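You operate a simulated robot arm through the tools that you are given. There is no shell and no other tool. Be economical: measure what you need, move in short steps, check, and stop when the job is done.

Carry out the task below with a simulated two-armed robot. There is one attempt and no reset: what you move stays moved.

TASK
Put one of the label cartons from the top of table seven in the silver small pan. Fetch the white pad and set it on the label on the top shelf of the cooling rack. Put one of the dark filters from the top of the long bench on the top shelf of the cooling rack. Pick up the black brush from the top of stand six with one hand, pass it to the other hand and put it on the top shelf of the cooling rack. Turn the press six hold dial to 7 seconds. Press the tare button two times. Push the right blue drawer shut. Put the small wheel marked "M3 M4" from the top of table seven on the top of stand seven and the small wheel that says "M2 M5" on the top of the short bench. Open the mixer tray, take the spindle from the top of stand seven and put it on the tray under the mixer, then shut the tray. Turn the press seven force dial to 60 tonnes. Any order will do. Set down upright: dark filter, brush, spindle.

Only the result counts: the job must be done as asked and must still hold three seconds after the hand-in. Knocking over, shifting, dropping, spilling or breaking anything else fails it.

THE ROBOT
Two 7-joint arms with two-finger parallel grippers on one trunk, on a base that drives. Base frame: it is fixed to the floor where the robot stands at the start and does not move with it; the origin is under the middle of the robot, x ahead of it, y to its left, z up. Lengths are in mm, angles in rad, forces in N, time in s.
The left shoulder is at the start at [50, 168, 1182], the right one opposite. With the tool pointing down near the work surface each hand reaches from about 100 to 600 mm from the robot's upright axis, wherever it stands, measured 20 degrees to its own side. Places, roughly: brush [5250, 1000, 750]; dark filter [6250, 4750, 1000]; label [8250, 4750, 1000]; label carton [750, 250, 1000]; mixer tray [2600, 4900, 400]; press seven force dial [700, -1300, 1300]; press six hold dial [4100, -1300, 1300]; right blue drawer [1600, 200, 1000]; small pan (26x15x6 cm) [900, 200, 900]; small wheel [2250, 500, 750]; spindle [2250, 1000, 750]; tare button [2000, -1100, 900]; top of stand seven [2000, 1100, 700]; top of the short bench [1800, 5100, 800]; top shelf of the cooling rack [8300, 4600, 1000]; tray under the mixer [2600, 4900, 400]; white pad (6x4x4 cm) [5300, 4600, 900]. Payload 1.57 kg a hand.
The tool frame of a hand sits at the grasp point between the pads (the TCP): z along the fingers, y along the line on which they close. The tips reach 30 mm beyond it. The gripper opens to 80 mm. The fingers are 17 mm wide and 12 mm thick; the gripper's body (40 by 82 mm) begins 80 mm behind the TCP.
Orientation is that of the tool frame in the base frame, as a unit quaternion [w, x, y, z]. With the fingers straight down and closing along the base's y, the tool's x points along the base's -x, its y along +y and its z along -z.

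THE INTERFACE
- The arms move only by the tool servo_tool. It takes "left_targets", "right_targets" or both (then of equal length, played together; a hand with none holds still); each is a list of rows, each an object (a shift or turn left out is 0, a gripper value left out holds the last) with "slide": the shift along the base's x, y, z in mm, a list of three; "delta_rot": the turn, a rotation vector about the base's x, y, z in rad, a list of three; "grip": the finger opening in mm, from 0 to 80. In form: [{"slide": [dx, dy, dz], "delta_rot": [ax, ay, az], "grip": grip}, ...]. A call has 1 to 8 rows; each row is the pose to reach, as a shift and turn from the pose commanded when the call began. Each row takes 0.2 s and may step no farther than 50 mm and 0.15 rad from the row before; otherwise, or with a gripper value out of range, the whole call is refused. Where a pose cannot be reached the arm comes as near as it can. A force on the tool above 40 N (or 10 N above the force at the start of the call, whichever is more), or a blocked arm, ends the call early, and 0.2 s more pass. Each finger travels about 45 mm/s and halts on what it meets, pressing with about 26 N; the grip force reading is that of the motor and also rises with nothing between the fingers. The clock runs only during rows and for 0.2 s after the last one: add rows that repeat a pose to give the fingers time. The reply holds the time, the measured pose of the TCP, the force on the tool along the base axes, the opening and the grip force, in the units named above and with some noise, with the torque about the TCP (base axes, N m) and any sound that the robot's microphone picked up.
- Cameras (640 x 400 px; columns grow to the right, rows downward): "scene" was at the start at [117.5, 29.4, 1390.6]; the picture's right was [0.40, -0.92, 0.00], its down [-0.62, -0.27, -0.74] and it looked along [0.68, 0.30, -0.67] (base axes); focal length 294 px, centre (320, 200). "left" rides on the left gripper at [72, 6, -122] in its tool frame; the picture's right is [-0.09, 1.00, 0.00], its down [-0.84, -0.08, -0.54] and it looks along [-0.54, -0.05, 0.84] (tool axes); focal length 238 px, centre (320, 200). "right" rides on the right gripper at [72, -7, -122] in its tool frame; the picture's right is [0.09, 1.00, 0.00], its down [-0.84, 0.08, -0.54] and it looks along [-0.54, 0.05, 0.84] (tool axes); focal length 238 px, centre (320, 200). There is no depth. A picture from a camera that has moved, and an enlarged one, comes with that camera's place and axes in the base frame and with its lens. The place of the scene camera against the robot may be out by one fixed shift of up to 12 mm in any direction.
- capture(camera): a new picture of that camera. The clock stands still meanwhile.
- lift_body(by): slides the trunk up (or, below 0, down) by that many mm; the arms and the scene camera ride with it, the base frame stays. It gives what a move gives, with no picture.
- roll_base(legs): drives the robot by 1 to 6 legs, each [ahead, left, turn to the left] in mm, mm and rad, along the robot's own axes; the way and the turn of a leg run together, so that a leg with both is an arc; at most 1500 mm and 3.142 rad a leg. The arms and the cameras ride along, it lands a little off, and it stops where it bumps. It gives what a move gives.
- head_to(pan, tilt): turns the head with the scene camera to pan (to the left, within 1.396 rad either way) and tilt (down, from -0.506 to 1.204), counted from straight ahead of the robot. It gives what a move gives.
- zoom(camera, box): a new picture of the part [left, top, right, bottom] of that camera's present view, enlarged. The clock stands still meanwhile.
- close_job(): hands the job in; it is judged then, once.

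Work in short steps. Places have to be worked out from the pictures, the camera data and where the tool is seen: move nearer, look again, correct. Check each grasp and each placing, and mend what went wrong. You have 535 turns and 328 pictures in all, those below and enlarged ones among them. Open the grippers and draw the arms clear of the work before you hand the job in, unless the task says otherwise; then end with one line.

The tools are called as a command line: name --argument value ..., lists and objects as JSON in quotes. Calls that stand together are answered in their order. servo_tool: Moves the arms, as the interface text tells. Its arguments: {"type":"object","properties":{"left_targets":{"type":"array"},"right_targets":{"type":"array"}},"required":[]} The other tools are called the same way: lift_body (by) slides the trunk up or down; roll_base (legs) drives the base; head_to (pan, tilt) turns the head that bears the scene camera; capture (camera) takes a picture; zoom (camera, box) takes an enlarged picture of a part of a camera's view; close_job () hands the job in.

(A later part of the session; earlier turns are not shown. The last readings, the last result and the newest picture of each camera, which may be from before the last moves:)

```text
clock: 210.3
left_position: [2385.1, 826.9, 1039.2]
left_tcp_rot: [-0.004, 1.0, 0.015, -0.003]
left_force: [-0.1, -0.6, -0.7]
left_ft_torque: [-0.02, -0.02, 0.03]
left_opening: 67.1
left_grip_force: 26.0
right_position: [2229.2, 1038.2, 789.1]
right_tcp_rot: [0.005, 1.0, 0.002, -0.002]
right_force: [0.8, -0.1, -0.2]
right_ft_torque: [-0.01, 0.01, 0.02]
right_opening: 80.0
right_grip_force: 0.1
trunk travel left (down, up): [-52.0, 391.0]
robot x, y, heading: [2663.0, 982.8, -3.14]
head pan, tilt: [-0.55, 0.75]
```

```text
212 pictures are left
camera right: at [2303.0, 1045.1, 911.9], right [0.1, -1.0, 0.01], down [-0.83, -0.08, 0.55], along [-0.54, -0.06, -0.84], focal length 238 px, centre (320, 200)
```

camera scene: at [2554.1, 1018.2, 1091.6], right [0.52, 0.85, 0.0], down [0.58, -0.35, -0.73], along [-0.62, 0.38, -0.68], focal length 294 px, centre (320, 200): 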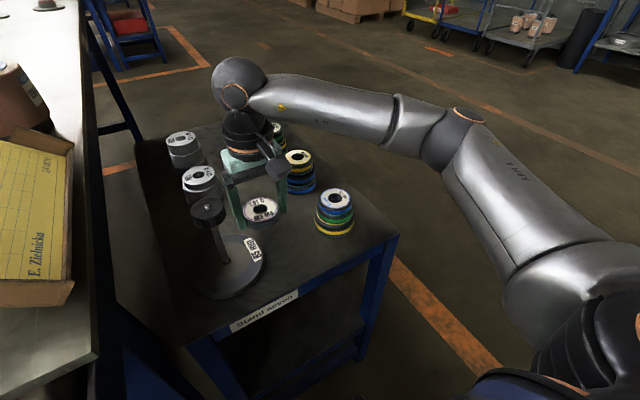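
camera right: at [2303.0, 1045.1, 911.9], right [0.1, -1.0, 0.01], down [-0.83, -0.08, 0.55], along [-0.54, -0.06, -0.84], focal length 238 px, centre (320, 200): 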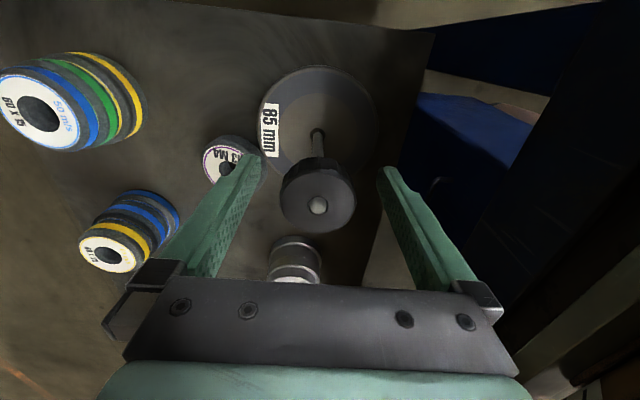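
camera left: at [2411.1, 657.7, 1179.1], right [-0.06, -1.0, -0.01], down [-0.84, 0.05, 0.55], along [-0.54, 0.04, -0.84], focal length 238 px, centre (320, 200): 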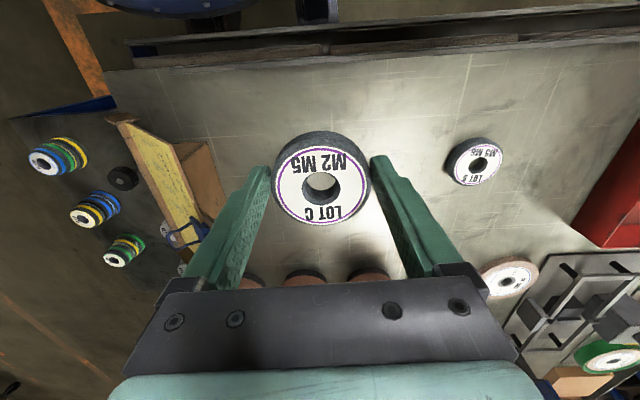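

Close the gripper on the knob.

servo_tool --right_targets '[{"grip": 65}, {"grip": 50}, {"grip": 35}, {"grip": 30}, {"grip": 30}, {"grip": 30}]'

servo_tool --right_targets '[{"slide": [0, 0, 10]}, {"slide": [0, 0, 40]}, {"slide": [0, 0, 80]}, {"slide": [0, 0, 120]}, {"slide": [0, 0, 150]}]'

capture --camera "right"

capture --camera "scene"

```text
clock: 211.7
left_position: [2385.9, 827.8, 1040.6]
left_tcp_rot: [-0.004, 1.0, 0.014, -0.002]
left_force: [0.4, -0.6, -1.6]
left_ft_torque: [0.05, -0.01, 0.05]
left_opening: 67.3
left_grip_force: 26.0
right_position: [2230.6, 1039.7, 789.0]
right_tcp_rot: [0.004, 1.0, 0.003, -0.003]
right_force: [1.0, 4.6, 0.4]
right_ft_torque: [0.24, -0.04, -0.01]
right_opening: 45.2
right_grip_force: 26.0
trunk travel left (down, up): [-52.0, 391.0]
robot x, y, heading: [2662.0, 977.7, -3.14]
head pan, tilt: [-0.55, 0.75]
```

```text
clock: 212.9
left_position: [2385.3, 828.0, 1038.7]
left_tcp_rot: [-0.004, 1.0, 0.015, -0.003]
left_force: [-0.2, -0.9, -1.7]
left_ft_torque: [0.0, -0.03, 0.0]
left_opening: 67.2
left_grip_force: 25.9
right_position: [2228.7, 1037.9, 939.7]
right_tcp_rot: [0.004, 1.0, 0.003, 0.0]
right_force: [0.3, -0.1, -14.4]
right_ft_torque: [-0.02, -0.07, -0.01]
right_opening: 45.3
right_grip_force: 25.7
trunk travel left (down, up): [-52.0, 391.0]
robot x, y, heading: [2664.3, 979.7, -3.139]
head pan, tilt: [-0.55, 0.75]
```

```text
211 pictures are left
camera right: at [2302.2, 1045.2, 1062.1], right [0.1, -0.99, 0.01], down [-0.84, -0.08, 0.54], along [-0.54, -0.06, -0.84], focal length 238 px, centre (320, 200)
```

right: 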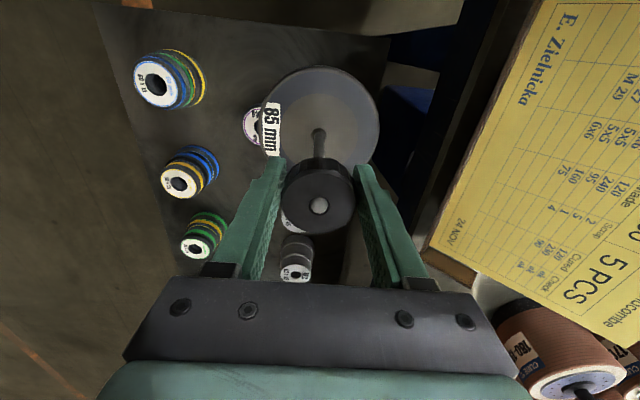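

```text
210 pictures are left
camera scene: at [2553.5, 1018.3, 1091.5], right [0.52, 0.85, 0.0], down [0.58, -0.35, -0.73], along [-0.62, 0.38, -0.68], focal length 294 px, centre (320, 200)
```

scene: 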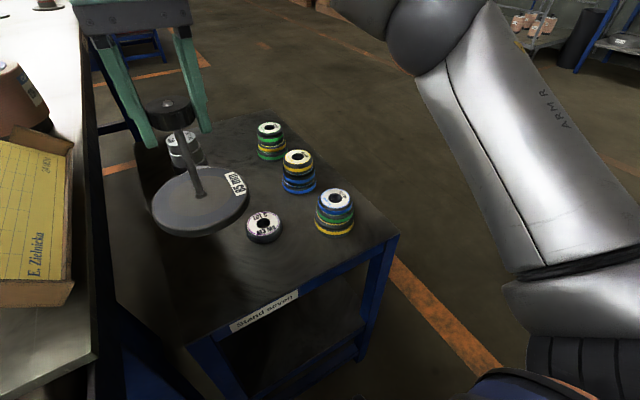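

Spindle held upright. I back off, turn to face +y and look along the way to the short bench.

roll_base --legs '[[-300, 0, 0], [0, 0, -1.5708]]'

head_to --pan 0.2 --tilt 0.25

capture --camera "scene"

```text
clock: 218.8
left_position: [2814.8, 1261.6, 1039.3]
left_tcp_rot: [-0.005, 0.714, -0.7, 0.001]
left_force: [0.1, 0.0, -1.1]
left_ft_torque: [-0.02, 0.01, -0.02]
left_opening: 67.2
left_grip_force: 26.0
right_position: [3027.0, 1414.6, 939.8]
right_tcp_rot: [-0.002, -0.707, 0.707, 0.005]
right_force: [-0.6, 0.0, -14.9]
right_ft_torque: [-0.08, -0.02, 0.0]
right_opening: 45.3
right_grip_force: 25.7
trunk travel left (down, up): [-52.0, 391.0]
robot x, y, heading: [2962.8, 979.7, 1.57]
head pan, tilt: [-0.55, 0.75]
```

```text
clock: 219.9
left_position: [2813.5, 1261.3, 1039.1]
left_tcp_rot: [-0.005, 0.714, -0.7, 0.001]
left_force: [-0.2, 0.4, -1.0]
left_ft_torque: [-0.04, 0.02, -0.02]
left_opening: 67.1
left_grip_force: 26.1
right_position: [3027.3, 1415.9, 939.9]
right_tcp_rot: [-0.002, -0.707, 0.708, 0.004]
right_force: [0.3, -0.6, -14.1]
right_ft_torque: [-0.04, -0.04, 0.05]
right_opening: 45.2
right_grip_force: 26.5
trunk travel left (down, up): [-52.0, 391.0]
robot x, y, heading: [2963.8, 984.1, 1.567]
head pan, tilt: [0.201, 0.25]
```

```text
209 pictures are left
camera scene: at [2947.2, 1109.0, 1136.5], right [0.98, 0.19, 0.0], down [0.05, -0.24, -0.97], along [-0.19, 0.95, -0.25], focal length 294 px, centre (320, 200)
```

scene: 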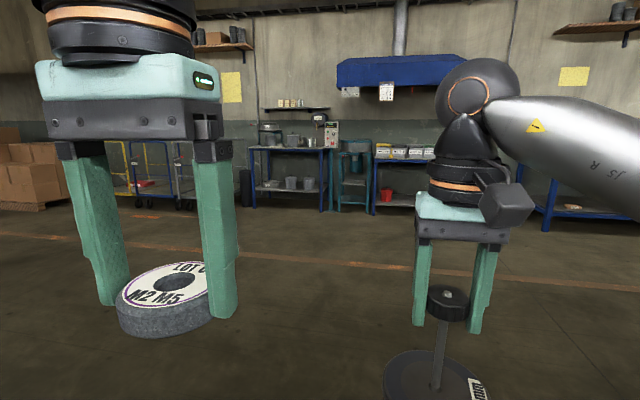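

The floor ahead is clear. Drive ahead toward the benches.

roll_base --legs '[[1450, 300, 0], [1250, 300, 0]]'

head_to --pan 0.0 --tilt 0.25

capture --camera "scene"

```text
clock: 233.2
left_position: [2229.5, 3954.9, 1039.7]
left_tcp_rot: [-0.004, 0.715, -0.699, 0.001]
left_force: [-0.2, 0.2, -1.4]
left_ft_torque: [0.0, 0.0, -0.03]
left_opening: 67.1
left_grip_force: 25.8
right_position: [2440.4, 4109.5, 938.7]
right_tcp_rot: [-0.002, -0.707, 0.708, 0.005]
right_force: [0.2, -0.4, -14.3]
right_ft_torque: [-0.06, -0.01, 0.01]
right_opening: 45.2
right_grip_force: 26.4
trunk travel left (down, up): [-52.0, 391.0]
robot x, y, heading: [2377.3, 3669.1, 1.569]
head pan, tilt: [0.201, 0.25]
```

```text
clock: 234.0
left_position: [2228.9, 3954.4, 1039.3]
left_tcp_rot: [-0.005, 0.715, -0.699, 0.001]
left_force: [-0.1, -0.8, -2.0]
left_ft_torque: [-0.03, 0.04, 0.02]
left_opening: 67.4
left_grip_force: 26.0
right_position: [2441.2, 4108.3, 939.6]
right_tcp_rot: [0.003, 0.707, -0.707, -0.004]
right_force: [-0.4, -0.1, -14.5]
right_ft_torque: [-0.07, 0.0, -0.02]
right_opening: 45.3
right_grip_force: 25.9
trunk travel left (down, up): [-52.0, 391.0]
robot x, y, heading: [2377.0, 3671.9, 1.569]
head pan, tilt: [0.0, 0.25]
```

```text
208 pictures are left
camera scene: at [2380.1, 3804.4, 1136.5], right [1.0, 0.0, 0.0], down [0.0, -0.25, -0.97], along [0.0, 0.97, -0.25], focal length 294 px, centre (320, 200)
```

scene: 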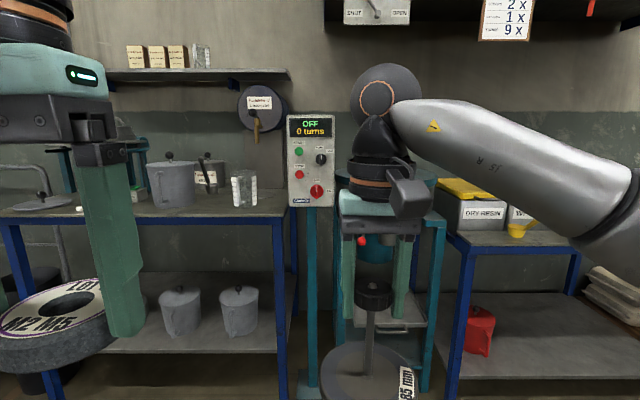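

Short bench at left, mixer frame ahead. I look at the bench top.

head_to --pan 0.55 --tilt 0.35

capture --camera "scene"

capture --camera "left"

```text
clock: 234.9
left_position: [2228.8, 3954.4, 1039.6]
left_tcp_rot: [-0.005, 0.715, -0.699, 0.001]
left_force: [-0.2, 0.0, -1.0]
left_ft_torque: [-0.01, 0.02, -0.01]
left_opening: 67.0
left_grip_force: 26.0
right_position: [2440.8, 4107.6, 939.1]
right_tcp_rot: [-0.002, -0.706, 0.708, 0.004]
right_force: [-0.6, -0.1, -14.2]
right_ft_torque: [-0.08, -0.03, 0.02]
right_opening: 45.3
right_grip_force: 26.4
trunk travel left (down, up): [-52.0, 391.0]
robot x, y, heading: [2378.6, 3670.5, 1.567]
head pan, tilt: [0.55, 0.351]
```

```text
207 pictures are left
camera scene: at [2331.5, 3790.5, 1127.1], right [0.85, 0.52, 0.0], down [0.18, -0.29, -0.94], along [-0.49, 0.8, -0.34], focal length 294 px, centre (320, 200)
```

scene: 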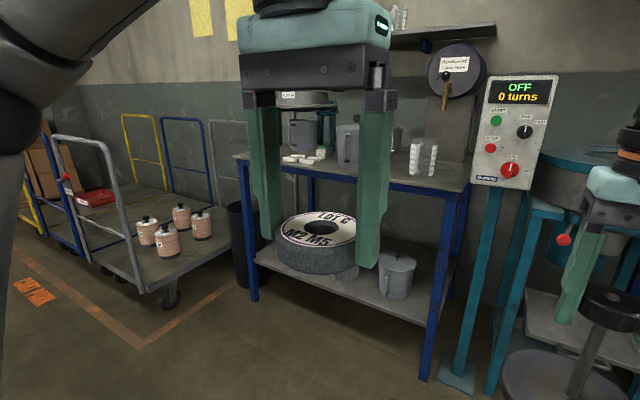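

```text
206 pictures are left
camera left: at [2222.7, 3881.8, 1160.6], right [-1.0, 0.07, -0.01], down [0.05, 0.84, 0.55], along [0.04, 0.54, -0.84], focal length 238 px, centre (320, 200)
```

left: 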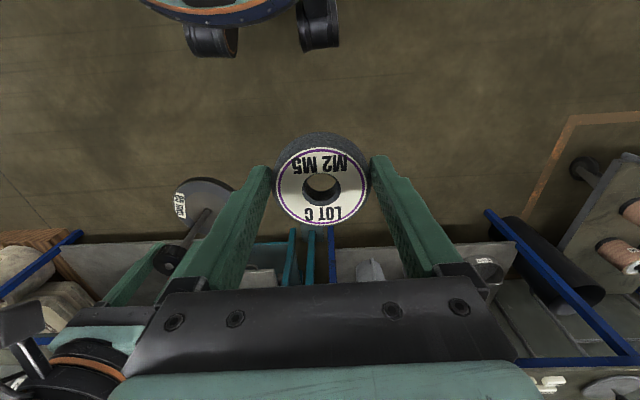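

The base front is only ~200 mm ahead of the axis, as the casters show. I raise the trunk and go nearer to the bench.

lift_body --by 160

roll_base --legs '[[480, 150, 0]]'

head_to --pan 0.3 --tilt 0.55

capture --camera "scene"

capture --camera "left"

```text
clock: 236.8
left_position: [2228.5, 3954.7, 1200.1]
left_tcp_rot: [-0.005, 0.716, -0.699, 0.001]
left_force: [0.8, 0.2, -1.0]
left_ft_torque: [-0.02, 0.01, 0.02]
left_opening: 67.0
left_grip_force: 25.9
right_position: [2441.2, 4109.4, 1098.9]
right_tcp_rot: [-0.001, -0.707, 0.707, 0.005]
right_force: [-0.9, 0.1, -14.3]
right_ft_torque: [-0.08, -0.04, -0.01]
right_opening: 45.2
right_grip_force: 25.9
trunk travel left (down, up): [-212.0, 231.0]
robot x, y, heading: [2377.6, 3672.7, 1.571]
head pan, tilt: [0.55, 0.351]
```

```text
clock: 239.7
left_position: [2080.0, 4434.4, 1199.6]
left_tcp_rot: [-0.004, 0.716, -0.698, 0.001]
left_force: [-0.1, 0.8, -1.1]
left_ft_torque: [-0.01, -0.03, 0.01]
left_opening: 67.1
left_grip_force: 25.9
right_position: [2293.5, 4588.3, 1100.6]
right_tcp_rot: [-0.003, -0.707, 0.707, 0.004]
right_force: [-0.6, -0.6, -13.5]
right_ft_torque: [-0.05, -0.01, -0.03]
right_opening: 45.1
right_grip_force: 25.6
trunk travel left (down, up): [-212.0, 231.0]
robot x, y, heading: [2231.9, 4150.2, 1.566]
head pan, tilt: [0.55, 0.351]
```

```text
clock: 240.5
left_position: [2080.0, 4433.1, 1200.1]
left_tcp_rot: [-0.005, 0.715, -0.699, 0.001]
left_force: [0.4, -1.0, -1.9]
left_ft_torque: [0.02, -0.02, 0.01]
left_opening: 67.1
left_grip_force: 25.5
right_position: [2293.1, 4588.0, 1098.8]
right_tcp_rot: [-0.002, -0.707, 0.707, 0.003]
right_force: [0.0, -0.6, -14.8]
right_ft_torque: [-0.09, -0.01, 0.04]
right_opening: 45.3
right_grip_force: 26.1
trunk travel left (down, up): [-212.0, 231.0]
robot x, y, heading: [2229.7, 4155.7, 1.571]
head pan, tilt: [0.3, 0.55]
```

```text
205 pictures are left
camera scene: at [2205.2, 4275.8, 1268.9], right [0.96, 0.29, 0.0], down [0.15, -0.5, -0.85], along [-0.25, 0.81, -0.52], focal length 294 px, centre (320, 200)
```

scene: 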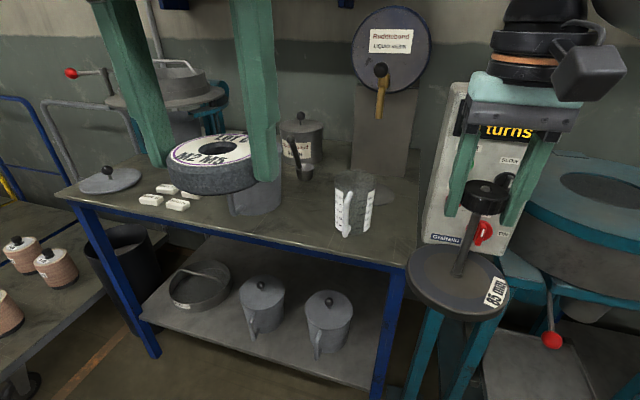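

```text
204 pictures are left
camera left: at [2074.3, 4360.6, 1320.6], right [-1.0, 0.07, -0.01], down [0.05, 0.84, 0.55], along [0.04, 0.54, -0.84], focal length 238 px, centre (320, 200)
```

left: 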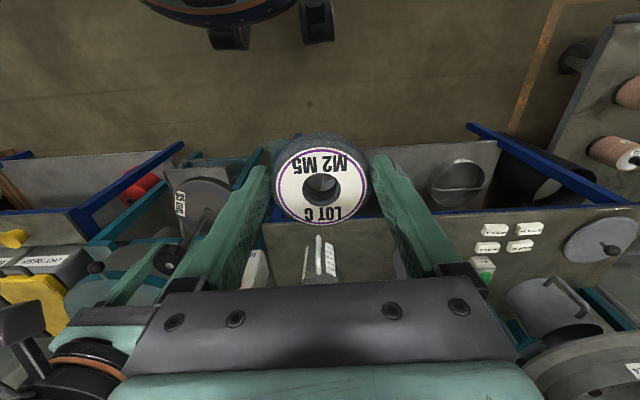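

Bench top ≈865. A clear spot lies between pot and jug near [1997,4800]. I draw the spindle hand back/right first, then drive nearer.

servo_tool --right_targets '[{"slide": [20, -40, 10]}, {"slide": [40, -80, 20]}, {"slide": [60, -120, 30]}, {"slide": [80, -150, 40]}]'

roll_base --legs '[[200, 90, 0]]'

capture --camera "left"

capture --camera "scene"

```text
clock: 241.5
left_position: [2080.7, 4431.8, 1200.5]
left_tcp_rot: [-0.005, 0.716, -0.698, 0.001]
left_force: [-0.1, -0.8, -0.4]
left_ft_torque: [0.07, 0.0, 0.02]
left_opening: 66.9
left_grip_force: 26.1
right_position: [2370.9, 4435.9, 1139.2]
right_tcp_rot: [-0.003, -0.707, 0.707, 0.005]
right_force: [-0.6, -0.7, -14.4]
right_ft_torque: [-0.13, 0.0, -0.03]
right_opening: 45.3
right_grip_force: 25.8
trunk travel left (down, up): [-212.0, 231.0]
robot x, y, heading: [2230.7, 4151.0, 1.568]
head pan, tilt: [0.3, 0.55]
```

```text
clock: 243.2
left_position: [1991.2, 4631.4, 1199.1]
left_tcp_rot: [-0.004, 0.716, -0.698, 0.001]
left_force: [0.0, 0.5, -2.0]
left_ft_torque: [-0.04, -0.01, 0.01]
left_opening: 67.1
left_grip_force: 25.8
right_position: [2281.3, 4634.9, 1139.5]
right_tcp_rot: [-0.002, -0.707, 0.707, 0.005]
right_force: [-1.1, 0.5, -15.3]
right_ft_torque: [-0.06, -0.02, 0.03]
right_opening: 45.2
right_grip_force: 26.5
trunk travel left (down, up): [-212.0, 231.0]
robot x, y, heading: [2144.2, 4350.1, 1.569]
head pan, tilt: [0.3, 0.55]
```

```text
203 pictures are left
camera left: at [1984.9, 4558.6, 1320.6], right [-1.0, 0.07, -0.01], down [0.05, 0.84, 0.55], along [0.04, 0.55, -0.84], focal length 238 px, centre (320, 200)
```

left: 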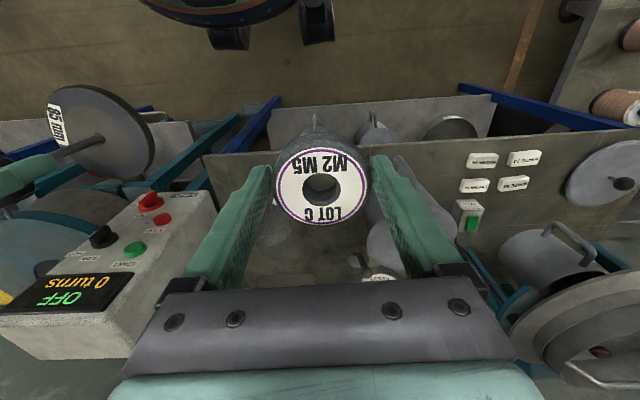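

```text
202 pictures are left
camera scene: at [2115.8, 4473.9, 1268.8], right [0.96, 0.29, 0.0], down [0.15, -0.5, -0.85], along [-0.25, 0.81, -0.52], focal length 294 px, centre (320, 200)
```

scene: 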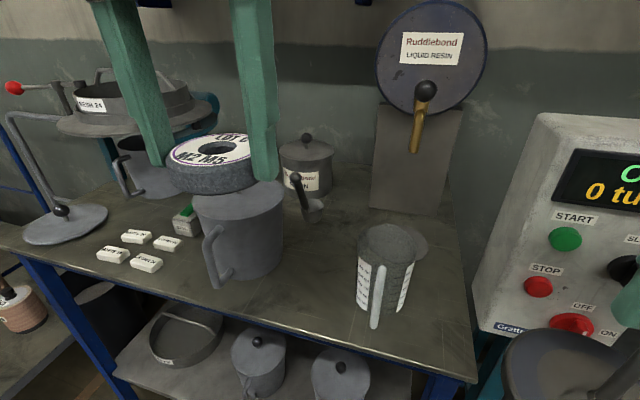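

Gap between pot (edge x≈1927) and jug (edge ≈2078) centres on x≈2002. I move the wheel over [2002,4820].

servo_tool --left_targets '[{"slide": [4, 30, -35]}, {"slide": [7, 60, -70]}, {"slide": [11, 90, -100]}, {"slide": [11, 120, -130]}, {"slide": [11, 150, -160]}, {"slide": [11, 170, -190]}, {"slide": [11, 189, -210]}]'

capture --camera "left"

capture --camera "scene"

```text
clock: 244.8
left_position: [1990.9, 4801.2, 1006.0]
left_tcp_rot: [-0.006, 0.716, -0.698, 0.0]
left_force: [0.1, -0.1, -1.2]
left_ft_torque: [0.04, 0.0, -0.02]
left_opening: 67.0
left_grip_force: 26.7
left hand out of reach, approached as far as the arm can: row 5, 6, 7
right_position: [2282.4, 4634.2, 1138.0]
right_tcp_rot: [-0.002, -0.707, 0.707, 0.004]
right_force: [0.2, -0.6, -13.3]
right_ft_torque: [-0.09, -0.06, -0.01]
right_opening: 45.3
right_grip_force: 26.3
trunk travel left (down, up): [-212.0, 231.0]
robot x, y, heading: [2145.4, 4349.4, 1.57]
head pan, tilt: [0.3, 0.55]
```

```text
201 pictures are left
camera left: at [1985.0, 4728.1, 1126.8], right [-1.0, 0.07, -0.01], down [0.05, 0.83, 0.55], along [0.04, 0.55, -0.84], focal length 238 px, centre (320, 200)
```

left: 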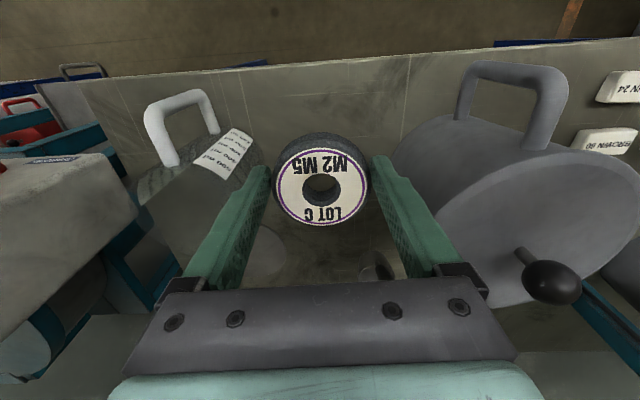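

```text
200 pictures are left
camera scene: at [2116.1, 4473.2, 1268.9], right [0.96, 0.29, 0.0], down [0.15, -0.5, -0.85], along [-0.25, 0.81, -0.52], focal length 294 px, centre (320, 200)
```

scene: 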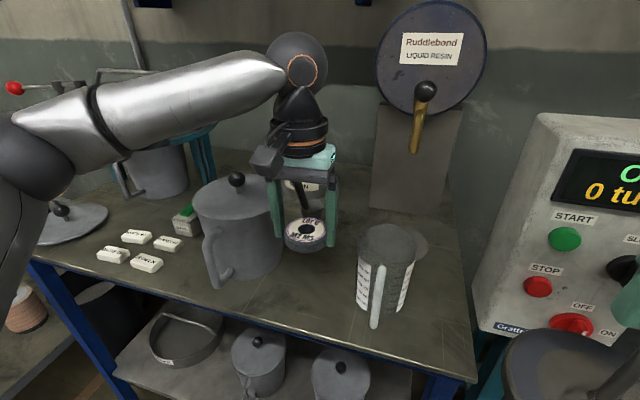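

Shift 10 mm to the right and descend into the gap.

servo_tool --left_targets '[{"slide": [10, 0, -10]}, {"slide": [11, 0, -50]}, {"slide": [11, 0, -80]}, {"slide": [11, 0, -95]}, {"slide": [11, 0, -100]}]'

capture --camera "scene"

```text
clock: 246.0
left_position: [2002.1, 4800.1, 905.1]
left_tcp_rot: [-0.006, 0.716, -0.698, 0.001]
left_force: [0.9, 0.0, -1.3]
left_ft_torque: [0.0, 0.01, -0.01]
left_opening: 67.1
left_grip_force: 26.7
left hand out of reach, approached as far as the arm can: row 1
right_position: [2281.6, 4635.2, 1138.5]
right_tcp_rot: [0.002, 0.707, -0.707, -0.004]
right_force: [0.0, 0.0, -14.0]
right_ft_torque: [-0.1, 0.01, -0.03]
right_opening: 45.1
right_grip_force: 25.9
trunk travel left (down, up): [-212.0, 231.0]
robot x, y, heading: [2137.7, 4350.5, 1.566]
head pan, tilt: [0.3, 0.55]
```

```text
199 pictures are left
camera scene: at [2116.1, 4473.4, 1268.9], right [0.96, 0.29, 0.0], down [0.15, -0.5, -0.85], along [-0.25, 0.81, -0.52], focal length 294 px, centre (320, 200)
```

scene: 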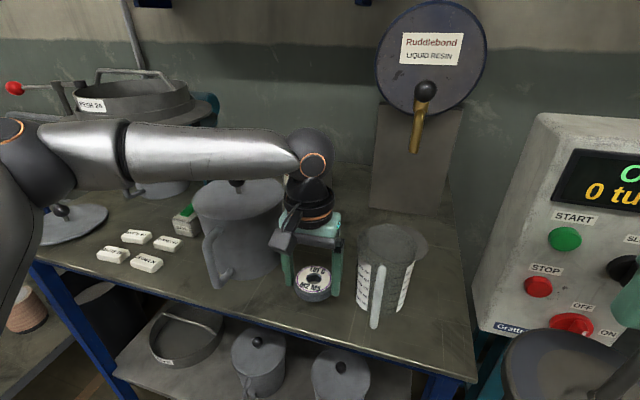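

Forearm passes close over the pot knob, so I lower in tiny steps.

servo_tool --left_targets '[{"slide": [0, 0, -5]}, {"slide": [0, 0, -10]}, {"slide": [0, 0, -15]}, {"slide": [0, 0, -20]}]'

zoom --camera "scene" --box '[180, 110, 420, 320]'

```text
clock: 247.0
left_position: [2001.3, 4797.2, 887.5]
left_tcp_rot: [-0.005, 0.715, -0.699, 0.002]
left_force: [-0.1, 0.2, -2.1]
left_ft_torque: [-0.01, -0.02, 0.01]
left_opening: 67.2
left_grip_force: 26.4
left hand out of reach, approached as far as the arm can: row 3, 4
right_position: [2282.3, 4633.6, 1139.2]
right_tcp_rot: [0.002, 0.707, -0.707, -0.004]
right_force: [-0.8, -0.9, -13.9]
right_ft_torque: [-0.09, 0.0, -0.01]
right_opening: 45.2
right_grip_force: 25.9
trunk travel left (down, up): [-212.0, 231.0]
robot x, y, heading: [2142.4, 4356.1, 1.57]
head pan, tilt: [0.3, 0.55]
```

```text
1.90 times, centred on (300, 215) of scene
camera zoom: at [2116.0, 4473.4, 1268.9], right [0.96, 0.29, 0.0], down [0.15, -0.5, -0.85], along [-0.25, 0.81, -0.52], focal length 560 px, centre (358, 171)
```

zoom: 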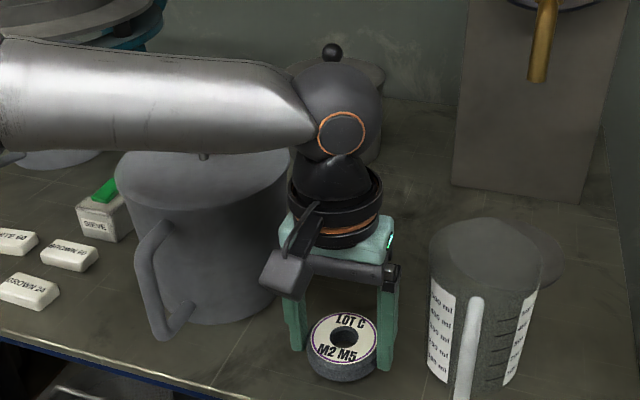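

The forearm is too near the pot's knob. I lift, bring the base nearer, and raise the trunk so the forearm slopes down more steeply.

servo_tool --left_targets '[{"slide": [0, 0, 40]}, {"slide": [0, -20, 80]}, {"slide": [0, -60, 100]}, {"slide": [0, -100, 110]}]'

roll_base --legs '[[100, 0, 0]]'

lift_body --by 120

capture --camera "scene"

```text
clock: 248.0
left_position: [2000.6, 4695.6, 998.0]
left_tcp_rot: [-0.005, 0.716, -0.698, 0.001]
left_force: [1.4, -0.5, -1.9]
left_ft_torque: [0.0, 0.03, -0.03]
left_opening: 67.1
left_grip_force: 25.8
right_position: [2282.6, 4633.7, 1138.5]
right_tcp_rot: [0.002, 0.708, -0.706, -0.005]
right_force: [-0.5, 0.1, -14.4]
right_ft_torque: [-0.12, 0.02, 0.02]
right_opening: 45.1
right_grip_force: 26.0
trunk travel left (down, up): [-212.0, 231.0]
robot x, y, heading: [2143.3, 4348.0, 1.568]
head pan, tilt: [0.3, 0.55]
```

```text
clock: 249.1
left_position: [2002.7, 4797.5, 998.1]
left_tcp_rot: [-0.004, 0.716, -0.698, 0.001]
left_force: [0.7, -0.3, -0.7]
left_ft_torque: [-0.04, 0.06, -0.03]
left_opening: 67.2
left_grip_force: 26.6
right_position: [2282.8, 4734.2, 1137.9]
right_tcp_rot: [0.002, 0.707, -0.707, -0.004]
right_force: [-0.3, 1.0, -14.2]
right_ft_torque: [-0.04, -0.01, 0.02]
right_opening: 45.1
right_grip_force: 25.7
trunk travel left (down, up): [-212.0, 231.0]
robot x, y, heading: [2141.5, 4449.2, 1.569]
head pan, tilt: [0.3, 0.55]
```

```text
clock: 250.6
left_position: [2001.0, 4797.8, 1117.9]
left_tcp_rot: [-0.005, 0.716, -0.698, 0.001]
left_force: [-0.1, 1.1, -1.2]
left_ft_torque: [-0.04, 0.02, 0.0]
left_opening: 66.9
left_grip_force: 25.6
right_position: [2282.1, 4733.8, 1258.1]
right_tcp_rot: [0.002, 0.707, -0.707, -0.004]
right_force: [0.4, 1.1, -15.2]
right_ft_torque: [-0.06, -0.03, 0.01]
right_opening: 45.1
right_grip_force: 26.2
trunk travel left (down, up): [-332.0, 111.0]
robot x, y, heading: [2142.9, 4451.1, 1.566]
head pan, tilt: [0.3, 0.55]
```

```text
197 pictures are left
camera scene: at [2116.3, 4572.6, 1388.8], right [0.96, 0.29, 0.0], down [0.15, -0.5, -0.85], along [-0.25, 0.81, -0.52], focal length 294 px, centre (320, 200)
```

scene: 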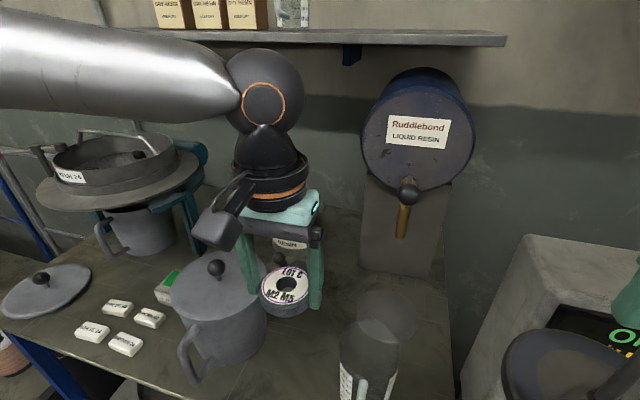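

Now descend again and look at the forearm clearance.

servo_tool --left_targets '[{"slide": [0, 0, -45]}, {"slide": [0, 0, -90]}, {"slide": [0, 0, -135]}, {"slide": [0, 0, -180]}, {"slide": [0, 0, -210]}, {"slide": [0, 0, -225]}]'

head_to --pan 0.2 --tilt 0.8

capture --camera "scene"

```text
clock: 252.0
left_position: [2000.7, 4796.2, 894.1]
left_tcp_rot: [-0.006, 0.716, -0.698, 0.0]
left_force: [0.5, -0.5, -1.5]
left_ft_torque: [0.01, -0.01, -0.03]
left_opening: 66.9
left_grip_force: 25.5
right_position: [2281.7, 4732.9, 1258.7]
right_tcp_rot: [-0.002, -0.707, 0.708, 0.004]
right_force: [-0.5, -0.1, -14.1]
right_ft_torque: [-0.08, -0.03, -0.02]
right_opening: 44.8
right_grip_force: 26.3
trunk travel left (down, up): [-332.0, 111.0]
robot x, y, heading: [2137.0, 4449.7, 1.572]
head pan, tilt: [0.3, 0.55]
```

```text
clock: 252.8
left_position: [2000.8, 4796.2, 895.6]
left_tcp_rot: [-0.004, 0.715, -0.699, 0.001]
left_force: [0.0, -0.1, -1.5]
left_ft_torque: [-0.01, -0.03, -0.03]
left_opening: 66.9
left_grip_force: 25.9
right_position: [2282.4, 4734.0, 1258.7]
right_tcp_rot: [0.002, 0.707, -0.707, -0.004]
right_force: [-0.7, -1.1, -14.9]
right_ft_torque: [-0.07, -0.02, -0.02]
right_opening: 45.3
right_grip_force: 26.0
trunk travel left (down, up): [-332.0, 111.0]
robot x, y, heading: [2142.7, 4450.4, 1.569]
head pan, tilt: [0.201, 0.799]
```

```text
196 pictures are left
camera scene: at [2126.7, 4565.7, 1367.6], right [0.98, 0.2, 0.0], down [0.14, -0.7, -0.7], along [-0.14, 0.68, -0.72], focal length 294 px, centre (320, 200)
```

scene: 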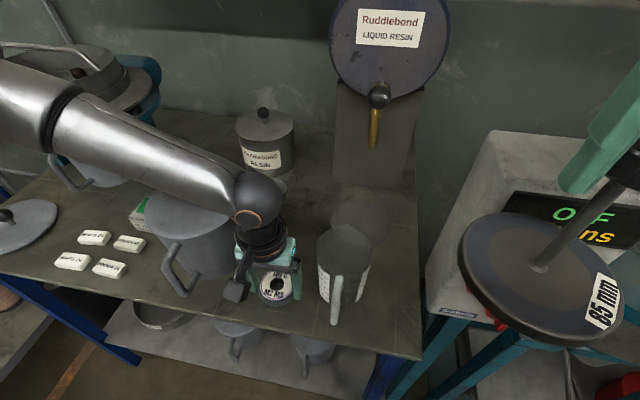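

Forearm now slopes well above the pot. Continue down to contact.

servo_tool --left_targets '[{"slide": [0, 0, -8]}, {"slide": [0, 0, -16]}, {"slide": [0, 0, -24]}, {"slide": [0, 0, -32]}, {"slide": [0, 0, -40]}, {"slide": [0, 0, -48]}]'

```text
clock: 254.2
left_position: [1985.4, 4792.1, 870.0]
left_tcp_rot: [-0.012, 0.714, -0.7, 0.001]
left_force: [1.8, -5.6, 20.0]
left_ft_torque: [-0.34, 0.8, 0.31]
left_opening: 67.3
left_grip_force: 26.2
left hand out of reach, approached as far as the arm can: row 1, 2, 3, 4, 5, 6
right_position: [2283.0, 4732.5, 1259.0]
right_tcp_rot: [0.001, 0.708, -0.706, -0.002]
right_force: [0.1, -1.1, -15.1]
right_ft_torque: [-0.11, 0.0, 0.01]
right_opening: 45.2
right_grip_force: 26.4
trunk travel left (down, up): [-332.0, 111.0]
robot x, y, heading: [2140.2, 4448.1, 1.569]
head pan, tilt: [0.201, 0.799]
stopped in row 6 (left hand): the force on the tool passed its limit at 57 N (the readings are from after the stop); the commanded pose is now the measured one
```

Contact at z≈870 with a sideways drift; look.

zoom --camera "scene" --box '[130, 150, 390, 340]'

capture --camera "left"

```text
2.11 times, centred on (260, 245) of scene
camera zoom: at [2127.1, 4564.0, 1367.8], right [0.98, 0.2, 0.0], down [0.14, -0.7, -0.7], along [-0.14, 0.68, -0.72], focal length 619 px, centre (446, 105)
```

zoom: 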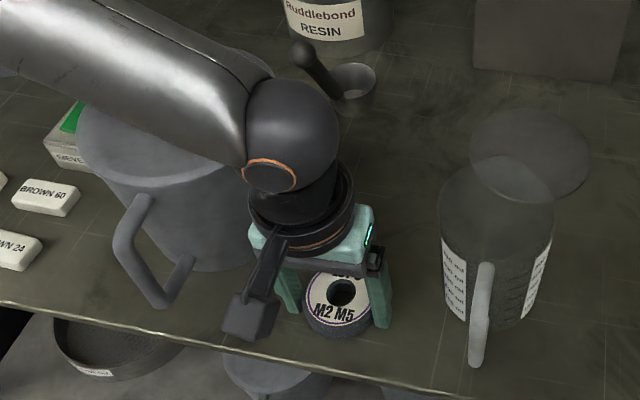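

```text
194 pictures are left
camera left: at [1977.7, 4718.6, 991.2], right [-1.0, 0.07, -0.02], down [0.05, 0.83, 0.56], along [0.05, 0.55, -0.83], focal length 238 px, centre (320, 200)
```

left: 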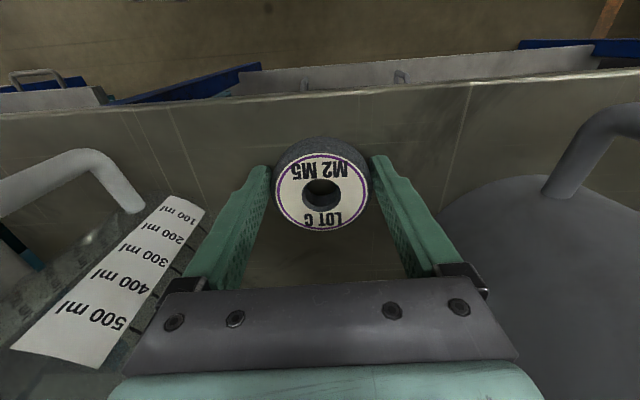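

It rests on the bench (≈840). Open a little and lift straight up.

servo_tool --left_targets '[{"slide": [2, 0, 2], "grip": 70}, {"slide": [2, 0, 2], "grip": 73}, {"slide": [2, 0, 2], "grip": 74}, {"slide": [2, 0, 30]}, {"slide": [2, 0, 70]}, {"slide": [2, 0, 115]}, {"slide": [2, 0, 160]}, {"slide": [2, 0, 200]}]'

capture --camera "scene"

```text
clock: 256.0
left_position: [1986.9, 4793.4, 1070.4]
left_tcp_rot: [-0.011, 0.714, -0.7, 0.003]
left_force: [0.3, -0.1, 0.1]
left_ft_torque: [0.0, 0.02, 0.0]
left_opening: 74.0
left_grip_force: 0.1
right_position: [2282.0, 4731.9, 1258.9]
right_tcp_rot: [-0.002, -0.707, 0.707, 0.004]
right_force: [0.5, -0.2, -14.2]
right_ft_torque: [-0.08, -0.02, 0.02]
right_opening: 45.1
right_grip_force: 25.4
trunk travel left (down, up): [-332.0, 111.0]
robot x, y, heading: [2139.9, 4449.0, 1.57]
head pan, tilt: [0.201, 0.799]
```

```text
193 pictures are left
camera scene: at [2127.2, 4565.2, 1367.5], right [0.98, 0.2, 0.0], down [0.14, -0.7, -0.7], along [-0.14, 0.68, -0.72], focal length 294 px, centre (320, 200)
```

scene: 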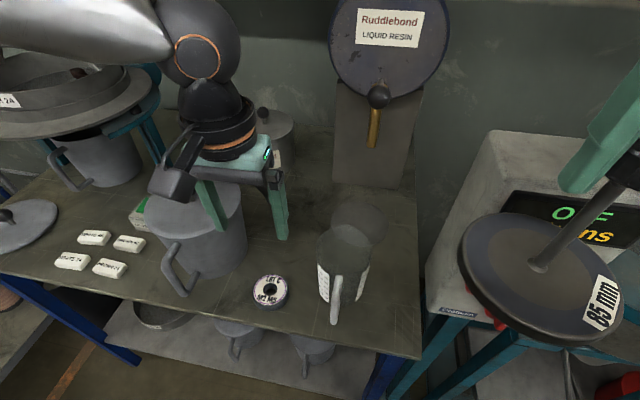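

Wheel placed. Retract, back off and shift to face the mixer.

servo_tool --left_targets '[{"slide": [10, -45, 20]}, {"slide": [20, -90, 30]}, {"slide": [30, -135, 30]}, {"slide": [30, -170, 30]}]'

roll_base --legs '[[-450, 0, 0], [0, -330, 0]]'

lift_body --by -250

head_to --pan 0.1 --tilt 0.5

capture --camera "scene"

```text
refused: row 1 steps farther than a row can; nothing moved
```

```text
clock: 261.8
left_position: [2311.3, 4340.5, 1070.2]
left_tcp_rot: [-0.01, 0.714, -0.7, 0.002]
left_force: [-0.1, 0.4, 0.2]
left_ft_torque: [0.04, 0.04, 0.0]
left_opening: 74.0
left_grip_force: 0.1
right_position: [2606.7, 4279.0, 1258.7]
right_tcp_rot: [-0.001, -0.707, 0.707, 0.003]
right_force: [0.2, -0.1, -14.4]
right_ft_torque: [-0.06, -0.01, 0.0]
right_opening: 45.3
right_grip_force: 25.4
trunk travel left (down, up): [-332.0, 111.0]
robot x, y, heading: [2466.9, 3997.7, 1.568]
head pan, tilt: [0.201, 0.799]
```

```text
clock: 264.4
left_position: [2312.5, 4340.2, 818.9]
left_tcp_rot: [-0.012, 0.715, -0.699, 0.001]
left_force: [-0.3, 0.0, -0.2]
left_ft_torque: [0.01, -0.01, 0.0]
left_opening: 74.0
left_grip_force: 0.0
right_position: [2607.6, 4279.8, 1008.2]
right_tcp_rot: [0.001, 0.708, -0.707, -0.003]
right_force: [-0.1, 0.2, -14.1]
right_ft_torque: [-0.06, -0.01, 0.01]
right_opening: 45.0
right_grip_force: 26.2
trunk travel left (down, up): [-82.0, 361.0]
robot x, y, heading: [2462.9, 3994.8, 1.563]
head pan, tilt: [0.201, 0.799]
```

```text
clock: 265.1
left_position: [2312.0, 4341.1, 817.9]
left_tcp_rot: [-0.012, 0.714, -0.7, 0.003]
left_force: [-0.3, -0.4, 0.2]
left_ft_torque: [0.0, 0.0, 0.0]
left_opening: 74.2
left_grip_force: 0.0
right_position: [2607.5, 4279.9, 1008.2]
right_tcp_rot: [0.001, 0.708, -0.707, -0.004]
right_force: [-0.4, 0.4, -14.3]
right_ft_torque: [-0.06, -0.01, 0.03]
right_opening: 45.5
right_grip_force: 26.3
trunk travel left (down, up): [-82.0, 361.0]
robot x, y, heading: [2461.7, 3993.6, 1.566]
head pan, tilt: [0.099, 0.499]
```

```text
192 pictures are left
camera scene: at [2458.6, 4123.1, 1143.4], right [1.0, 0.1, 0.0], down [0.05, -0.48, -0.88], along [-0.08, 0.87, -0.48], focal length 294 px, centre (320, 200)
```

scene: 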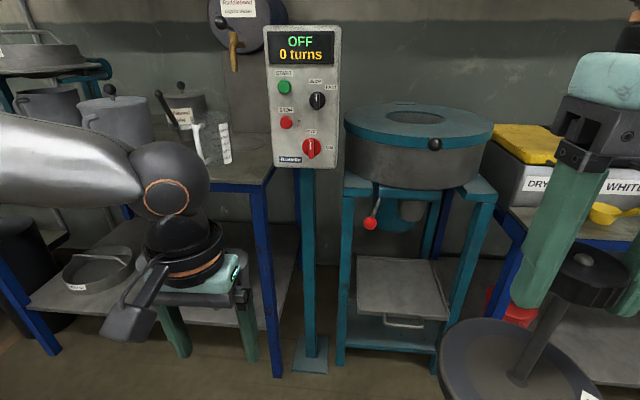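

The tray lies under the mixer with a bar handle at its front. Zoom.

zoom --camera "scene" --box '[325, 180, 505, 375]'

```text
2.05 times, centred on (415, 278) of scene
camera zoom: at [2458.6, 4123.1, 1143.4], right [1.0, 0.1, 0.0], down [0.05, -0.48, -0.88], along [-0.08, 0.87, -0.48], focal length 603 px, centre (125, 41)
```

zoom: 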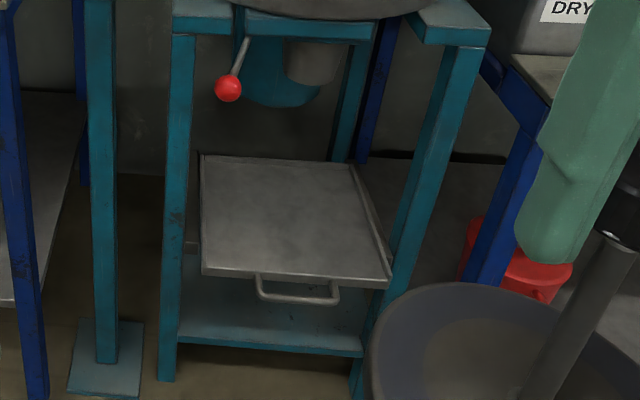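

I will hook the handle with closed fingers from above and pull by rolling back. First lower and tuck the left hand.

servo_tool --left_targets '[{"slide": [0, -20, -40], "grip": 0}, {"slide": [0, -40, -80]}, {"slide": [0, -60, -120]}, {"slide": [0, -60, -160]}, {"slide": [0, -60, -200]}]'

lift_body --by -80

```text
clock: 266.4
left_position: [2312.1, 4279.5, 619.9]
left_tcp_rot: [-0.011, 0.715, -0.699, 0.002]
left_force: [0.1, 0.0, -0.1]
left_ft_torque: [0.01, 0.05, 0.02]
left_opening: 0.0
left_grip_force: 17.9
right_position: [2607.7, 4279.5, 1008.5]
right_tcp_rot: [0.002, 0.707, -0.707, -0.002]
right_force: [-0.3, -0.1, -14.6]
right_ft_torque: [-0.08, -0.02, -0.02]
right_opening: 45.2
right_grip_force: 25.5
trunk travel left (down, up): [-82.0, 361.0]
robot x, y, heading: [2462.0, 3995.6, 1.571]
head pan, tilt: [0.099, 0.499]
```

```text
clock: 267.5
left_position: [2312.7, 4280.4, 540.4]
left_tcp_rot: [-0.012, 0.714, -0.7, 0.002]
left_force: [-0.8, 0.8, -0.4]
left_ft_torque: [0.02, 0.02, 0.02]
left_opening: 0.2
left_grip_force: 22.0
right_position: [2607.7, 4278.9, 928.1]
right_tcp_rot: [-0.001, -0.707, 0.708, 0.003]
right_force: [0.5, -0.3, -14.8]
right_ft_torque: [-0.13, 0.0, -0.02]
right_opening: 45.2
right_grip_force: 26.1
trunk travel left (down, up): [-2.0, 441.0]
robot x, y, heading: [2461.9, 3994.3, 1.57]
head pan, tilt: [0.099, 0.499]
```

roll_base --legs '[[0, -345, 0], [260, 0, 0]]'

head_to --pan 0.25 --tilt 0.75

capture --camera "left"

capture --camera "scene"

```text
clock: 272.6
left_position: [2659.9, 4540.3, 539.6]
left_tcp_rot: [-0.011, 0.713, -0.701, 0.002]
left_force: [0.5, 1.1, -0.1]
left_ft_torque: [0.03, -0.01, 0.0]
left_opening: 0.1
left_grip_force: 21.4
right_position: [2956.6, 4538.5, 929.6]
right_tcp_rot: [-0.002, -0.706, 0.708, 0.003]
right_force: [0.8, 0.1, -15.2]
right_ft_torque: [-0.07, 0.02, -0.04]
right_opening: 45.3
right_grip_force: 25.3
trunk travel left (down, up): [-2.0, 441.0]
robot x, y, heading: [2814.4, 4256.1, 1.564]
head pan, tilt: [0.099, 0.499]
```

```text
clock: 273.4
left_position: [2660.9, 4540.2, 538.6]
left_tcp_rot: [-0.011, 0.713, -0.701, 0.003]
left_force: [-0.3, 0.2, 0.2]
left_ft_torque: [0.01, 0.0, -0.01]
left_opening: 0.1
left_grip_force: 21.1
right_position: [2955.9, 4537.8, 928.9]
right_tcp_rot: [-0.002, -0.707, 0.708, 0.003]
right_force: [0.3, -0.3, -14.9]
right_ft_torque: [-0.07, 0.02, -0.04]
right_opening: 45.1
right_grip_force: 25.4
trunk travel left (down, up): [-2.0, 441.0]
robot x, y, heading: [2812.0, 4255.4, 1.565]
head pan, tilt: [0.25, 0.75]
```

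```text
190 pictures are left
camera left: at [2653.1, 4466.3, 660.3], right [-1.0, 0.07, -0.02], down [0.05, 0.83, 0.55], along [0.06, 0.55, -0.83], focal length 238 px, centre (320, 200)
```

left: 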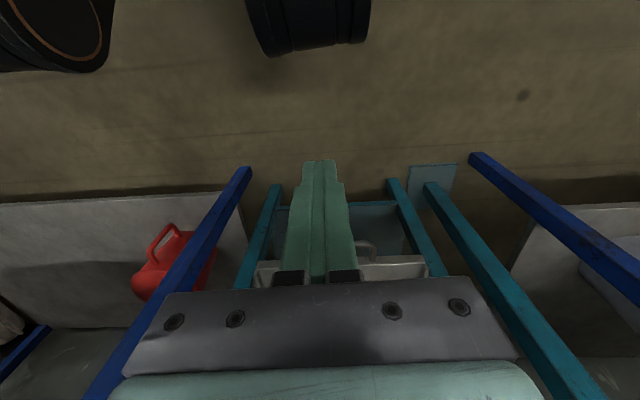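

```text
189 pictures are left
camera scene: at [2795.7, 4372.3, 1041.6], right [0.97, 0.24, 0.0], down [0.16, -0.66, -0.73], along [-0.18, 0.71, -0.68], focal length 294 px, centre (320, 200)
```

scene: 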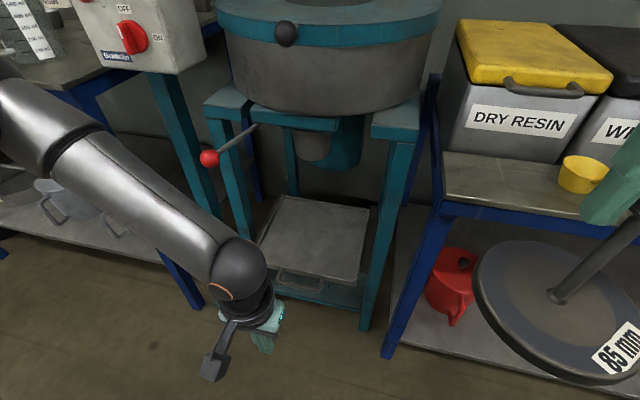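

zoom --camera "left" --box '[220, 180, 460, 290]'

zoom --camera "scene" --box '[200, 180, 400, 340]'

```text
2.67 times, centred on (340, 235) of left
camera zoom: at [2653.1, 4466.3, 660.3], right [-1.0, 0.07, -0.02], down [0.05, 0.83, 0.55], along [0.06, 0.55, -0.83], focal length 636 px, centre (267, 107)
```

zoom: 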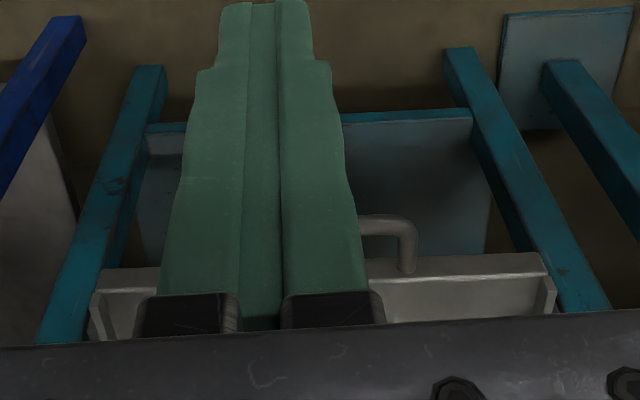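

```text
2.50 times, centred on (300, 260) of scene
camera zoom: at [2795.7, 4372.3, 1041.6], right [0.97, 0.24, 0.0], down [0.16, -0.66, -0.73], along [-0.18, 0.71, -0.68], focal length 735 px, centre (370, 50)
```

zoom: 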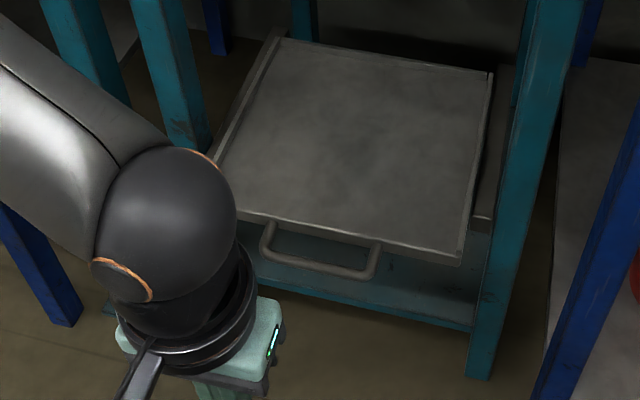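

Handle bar ≈ y 4744, z ≈372, tray edge y≈4778. I move the base ahead 160 to gain downward reach.

roll_base --legs '[[160, 0, 0.005]]'

servo_tool --left_targets '[{"slide": [0, 20, -40]}, {"slide": [0, 40, -70]}, {"slide": [0, 55, -90]}]'

capture --camera "left"

capture --camera "scene"

```text
clock: 274.8
left_position: [2659.5, 4696.7, 540.2]
left_tcp_rot: [-0.011, 0.715, -0.699, 0.002]
left_force: [-0.5, -0.2, -0.1]
left_ft_torque: [0.0, 0.05, -0.01]
left_opening: 0.0
left_grip_force: 21.1
right_position: [2954.7, 4698.2, 929.2]
right_tcp_rot: [0.0, 0.708, -0.706, -0.004]
right_force: [0.9, -0.3, -15.1]
right_ft_torque: [-0.04, -0.04, 0.02]
right_opening: 45.1
right_grip_force: 26.0
trunk travel left (down, up): [-2.0, 441.0]
robot x, y, heading: [2814.7, 4415.7, 1.573]
head pan, tilt: [0.25, 0.75]
```

```text
clock: 275.6
left_position: [2624.2, 4744.6, 499.3]
left_tcp_rot: [-0.013, 0.713, -0.701, 0.0]
left_force: [0.4, 0.0, 0.0]
left_ft_torque: [0.0, 0.01, -0.03]
left_opening: 0.0
left_grip_force: 21.4
left hand out of reach, approached as far as the arm can: row 1, 2, 3
right_position: [2958.6, 4695.9, 929.3]
right_tcp_rot: [0.002, 0.708, -0.706, -0.005]
right_force: [-0.2, 0.6, -15.1]
right_ft_torque: [-0.08, -0.04, 0.02]
right_opening: 45.2
right_grip_force: 25.6
trunk travel left (down, up): [-2.0, 441.0]
robot x, y, heading: [2817.1, 4413.5, 1.572]
head pan, tilt: [0.25, 0.75]
```

```text
186 pictures are left
camera left: at [2616.4, 4670.1, 619.8], right [-1.0, 0.08, -0.02], down [0.05, 0.83, 0.56], along [0.06, 0.56, -0.83], focal length 238 px, centre (320, 200)
```

left: 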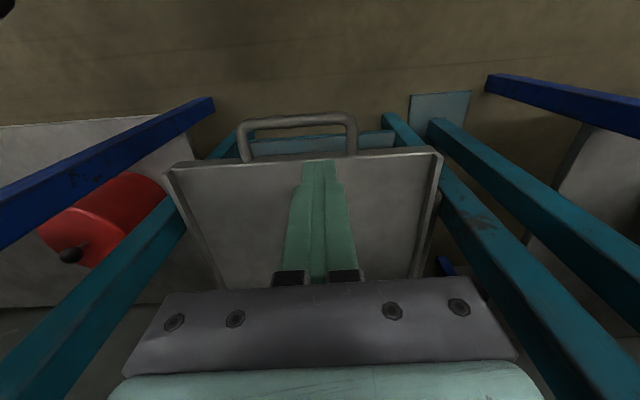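

```text
185 pictures are left
camera scene: at [2798.8, 4528.6, 1042.4], right [0.97, 0.25, 0.0], down [0.17, -0.66, -0.73], along [-0.18, 0.71, -0.68], focal length 294 px, centre (320, 200)
```

scene: 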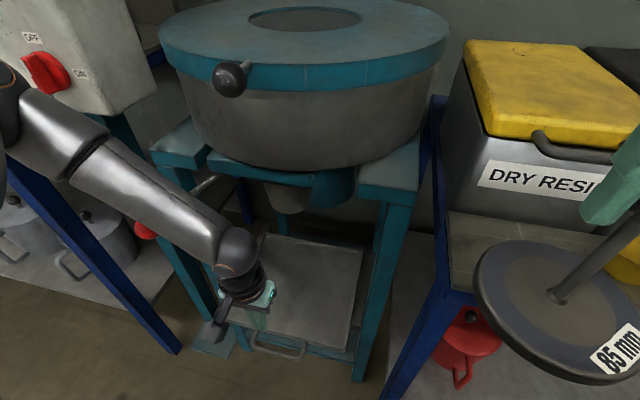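

The arm stopped short of the commanded height; I test whether repeating a downward step continues.

servo_tool --left_targets '[{"slide": [10, 0, -20]}, {"slide": [20, 0, -40]}]'

```text
clock: 276.2
left_position: [2623.5, 4743.7, 497.5]
left_tcp_rot: [-0.017, 0.711, -0.703, -0.003]
left_force: [0.6, 0.3, 0.0]
left_ft_torque: [0.03, 0.02, -0.01]
left_opening: 0.1
left_grip_force: 21.3
left hand out of reach, approached as far as the arm can: row 1, 2
right_position: [2960.6, 4697.4, 928.9]
right_tcp_rot: [0.004, 0.708, -0.706, -0.007]
right_force: [0.4, -0.2, -14.5]
right_ft_torque: [-0.11, -0.08, 0.03]
right_opening: 45.2
right_grip_force: 26.0
trunk travel left (down, up): [-2.0, 441.0]
robot x, y, heading: [2817.5, 4412.8, 1.574]
head pan, tilt: [0.25, 0.75]
```

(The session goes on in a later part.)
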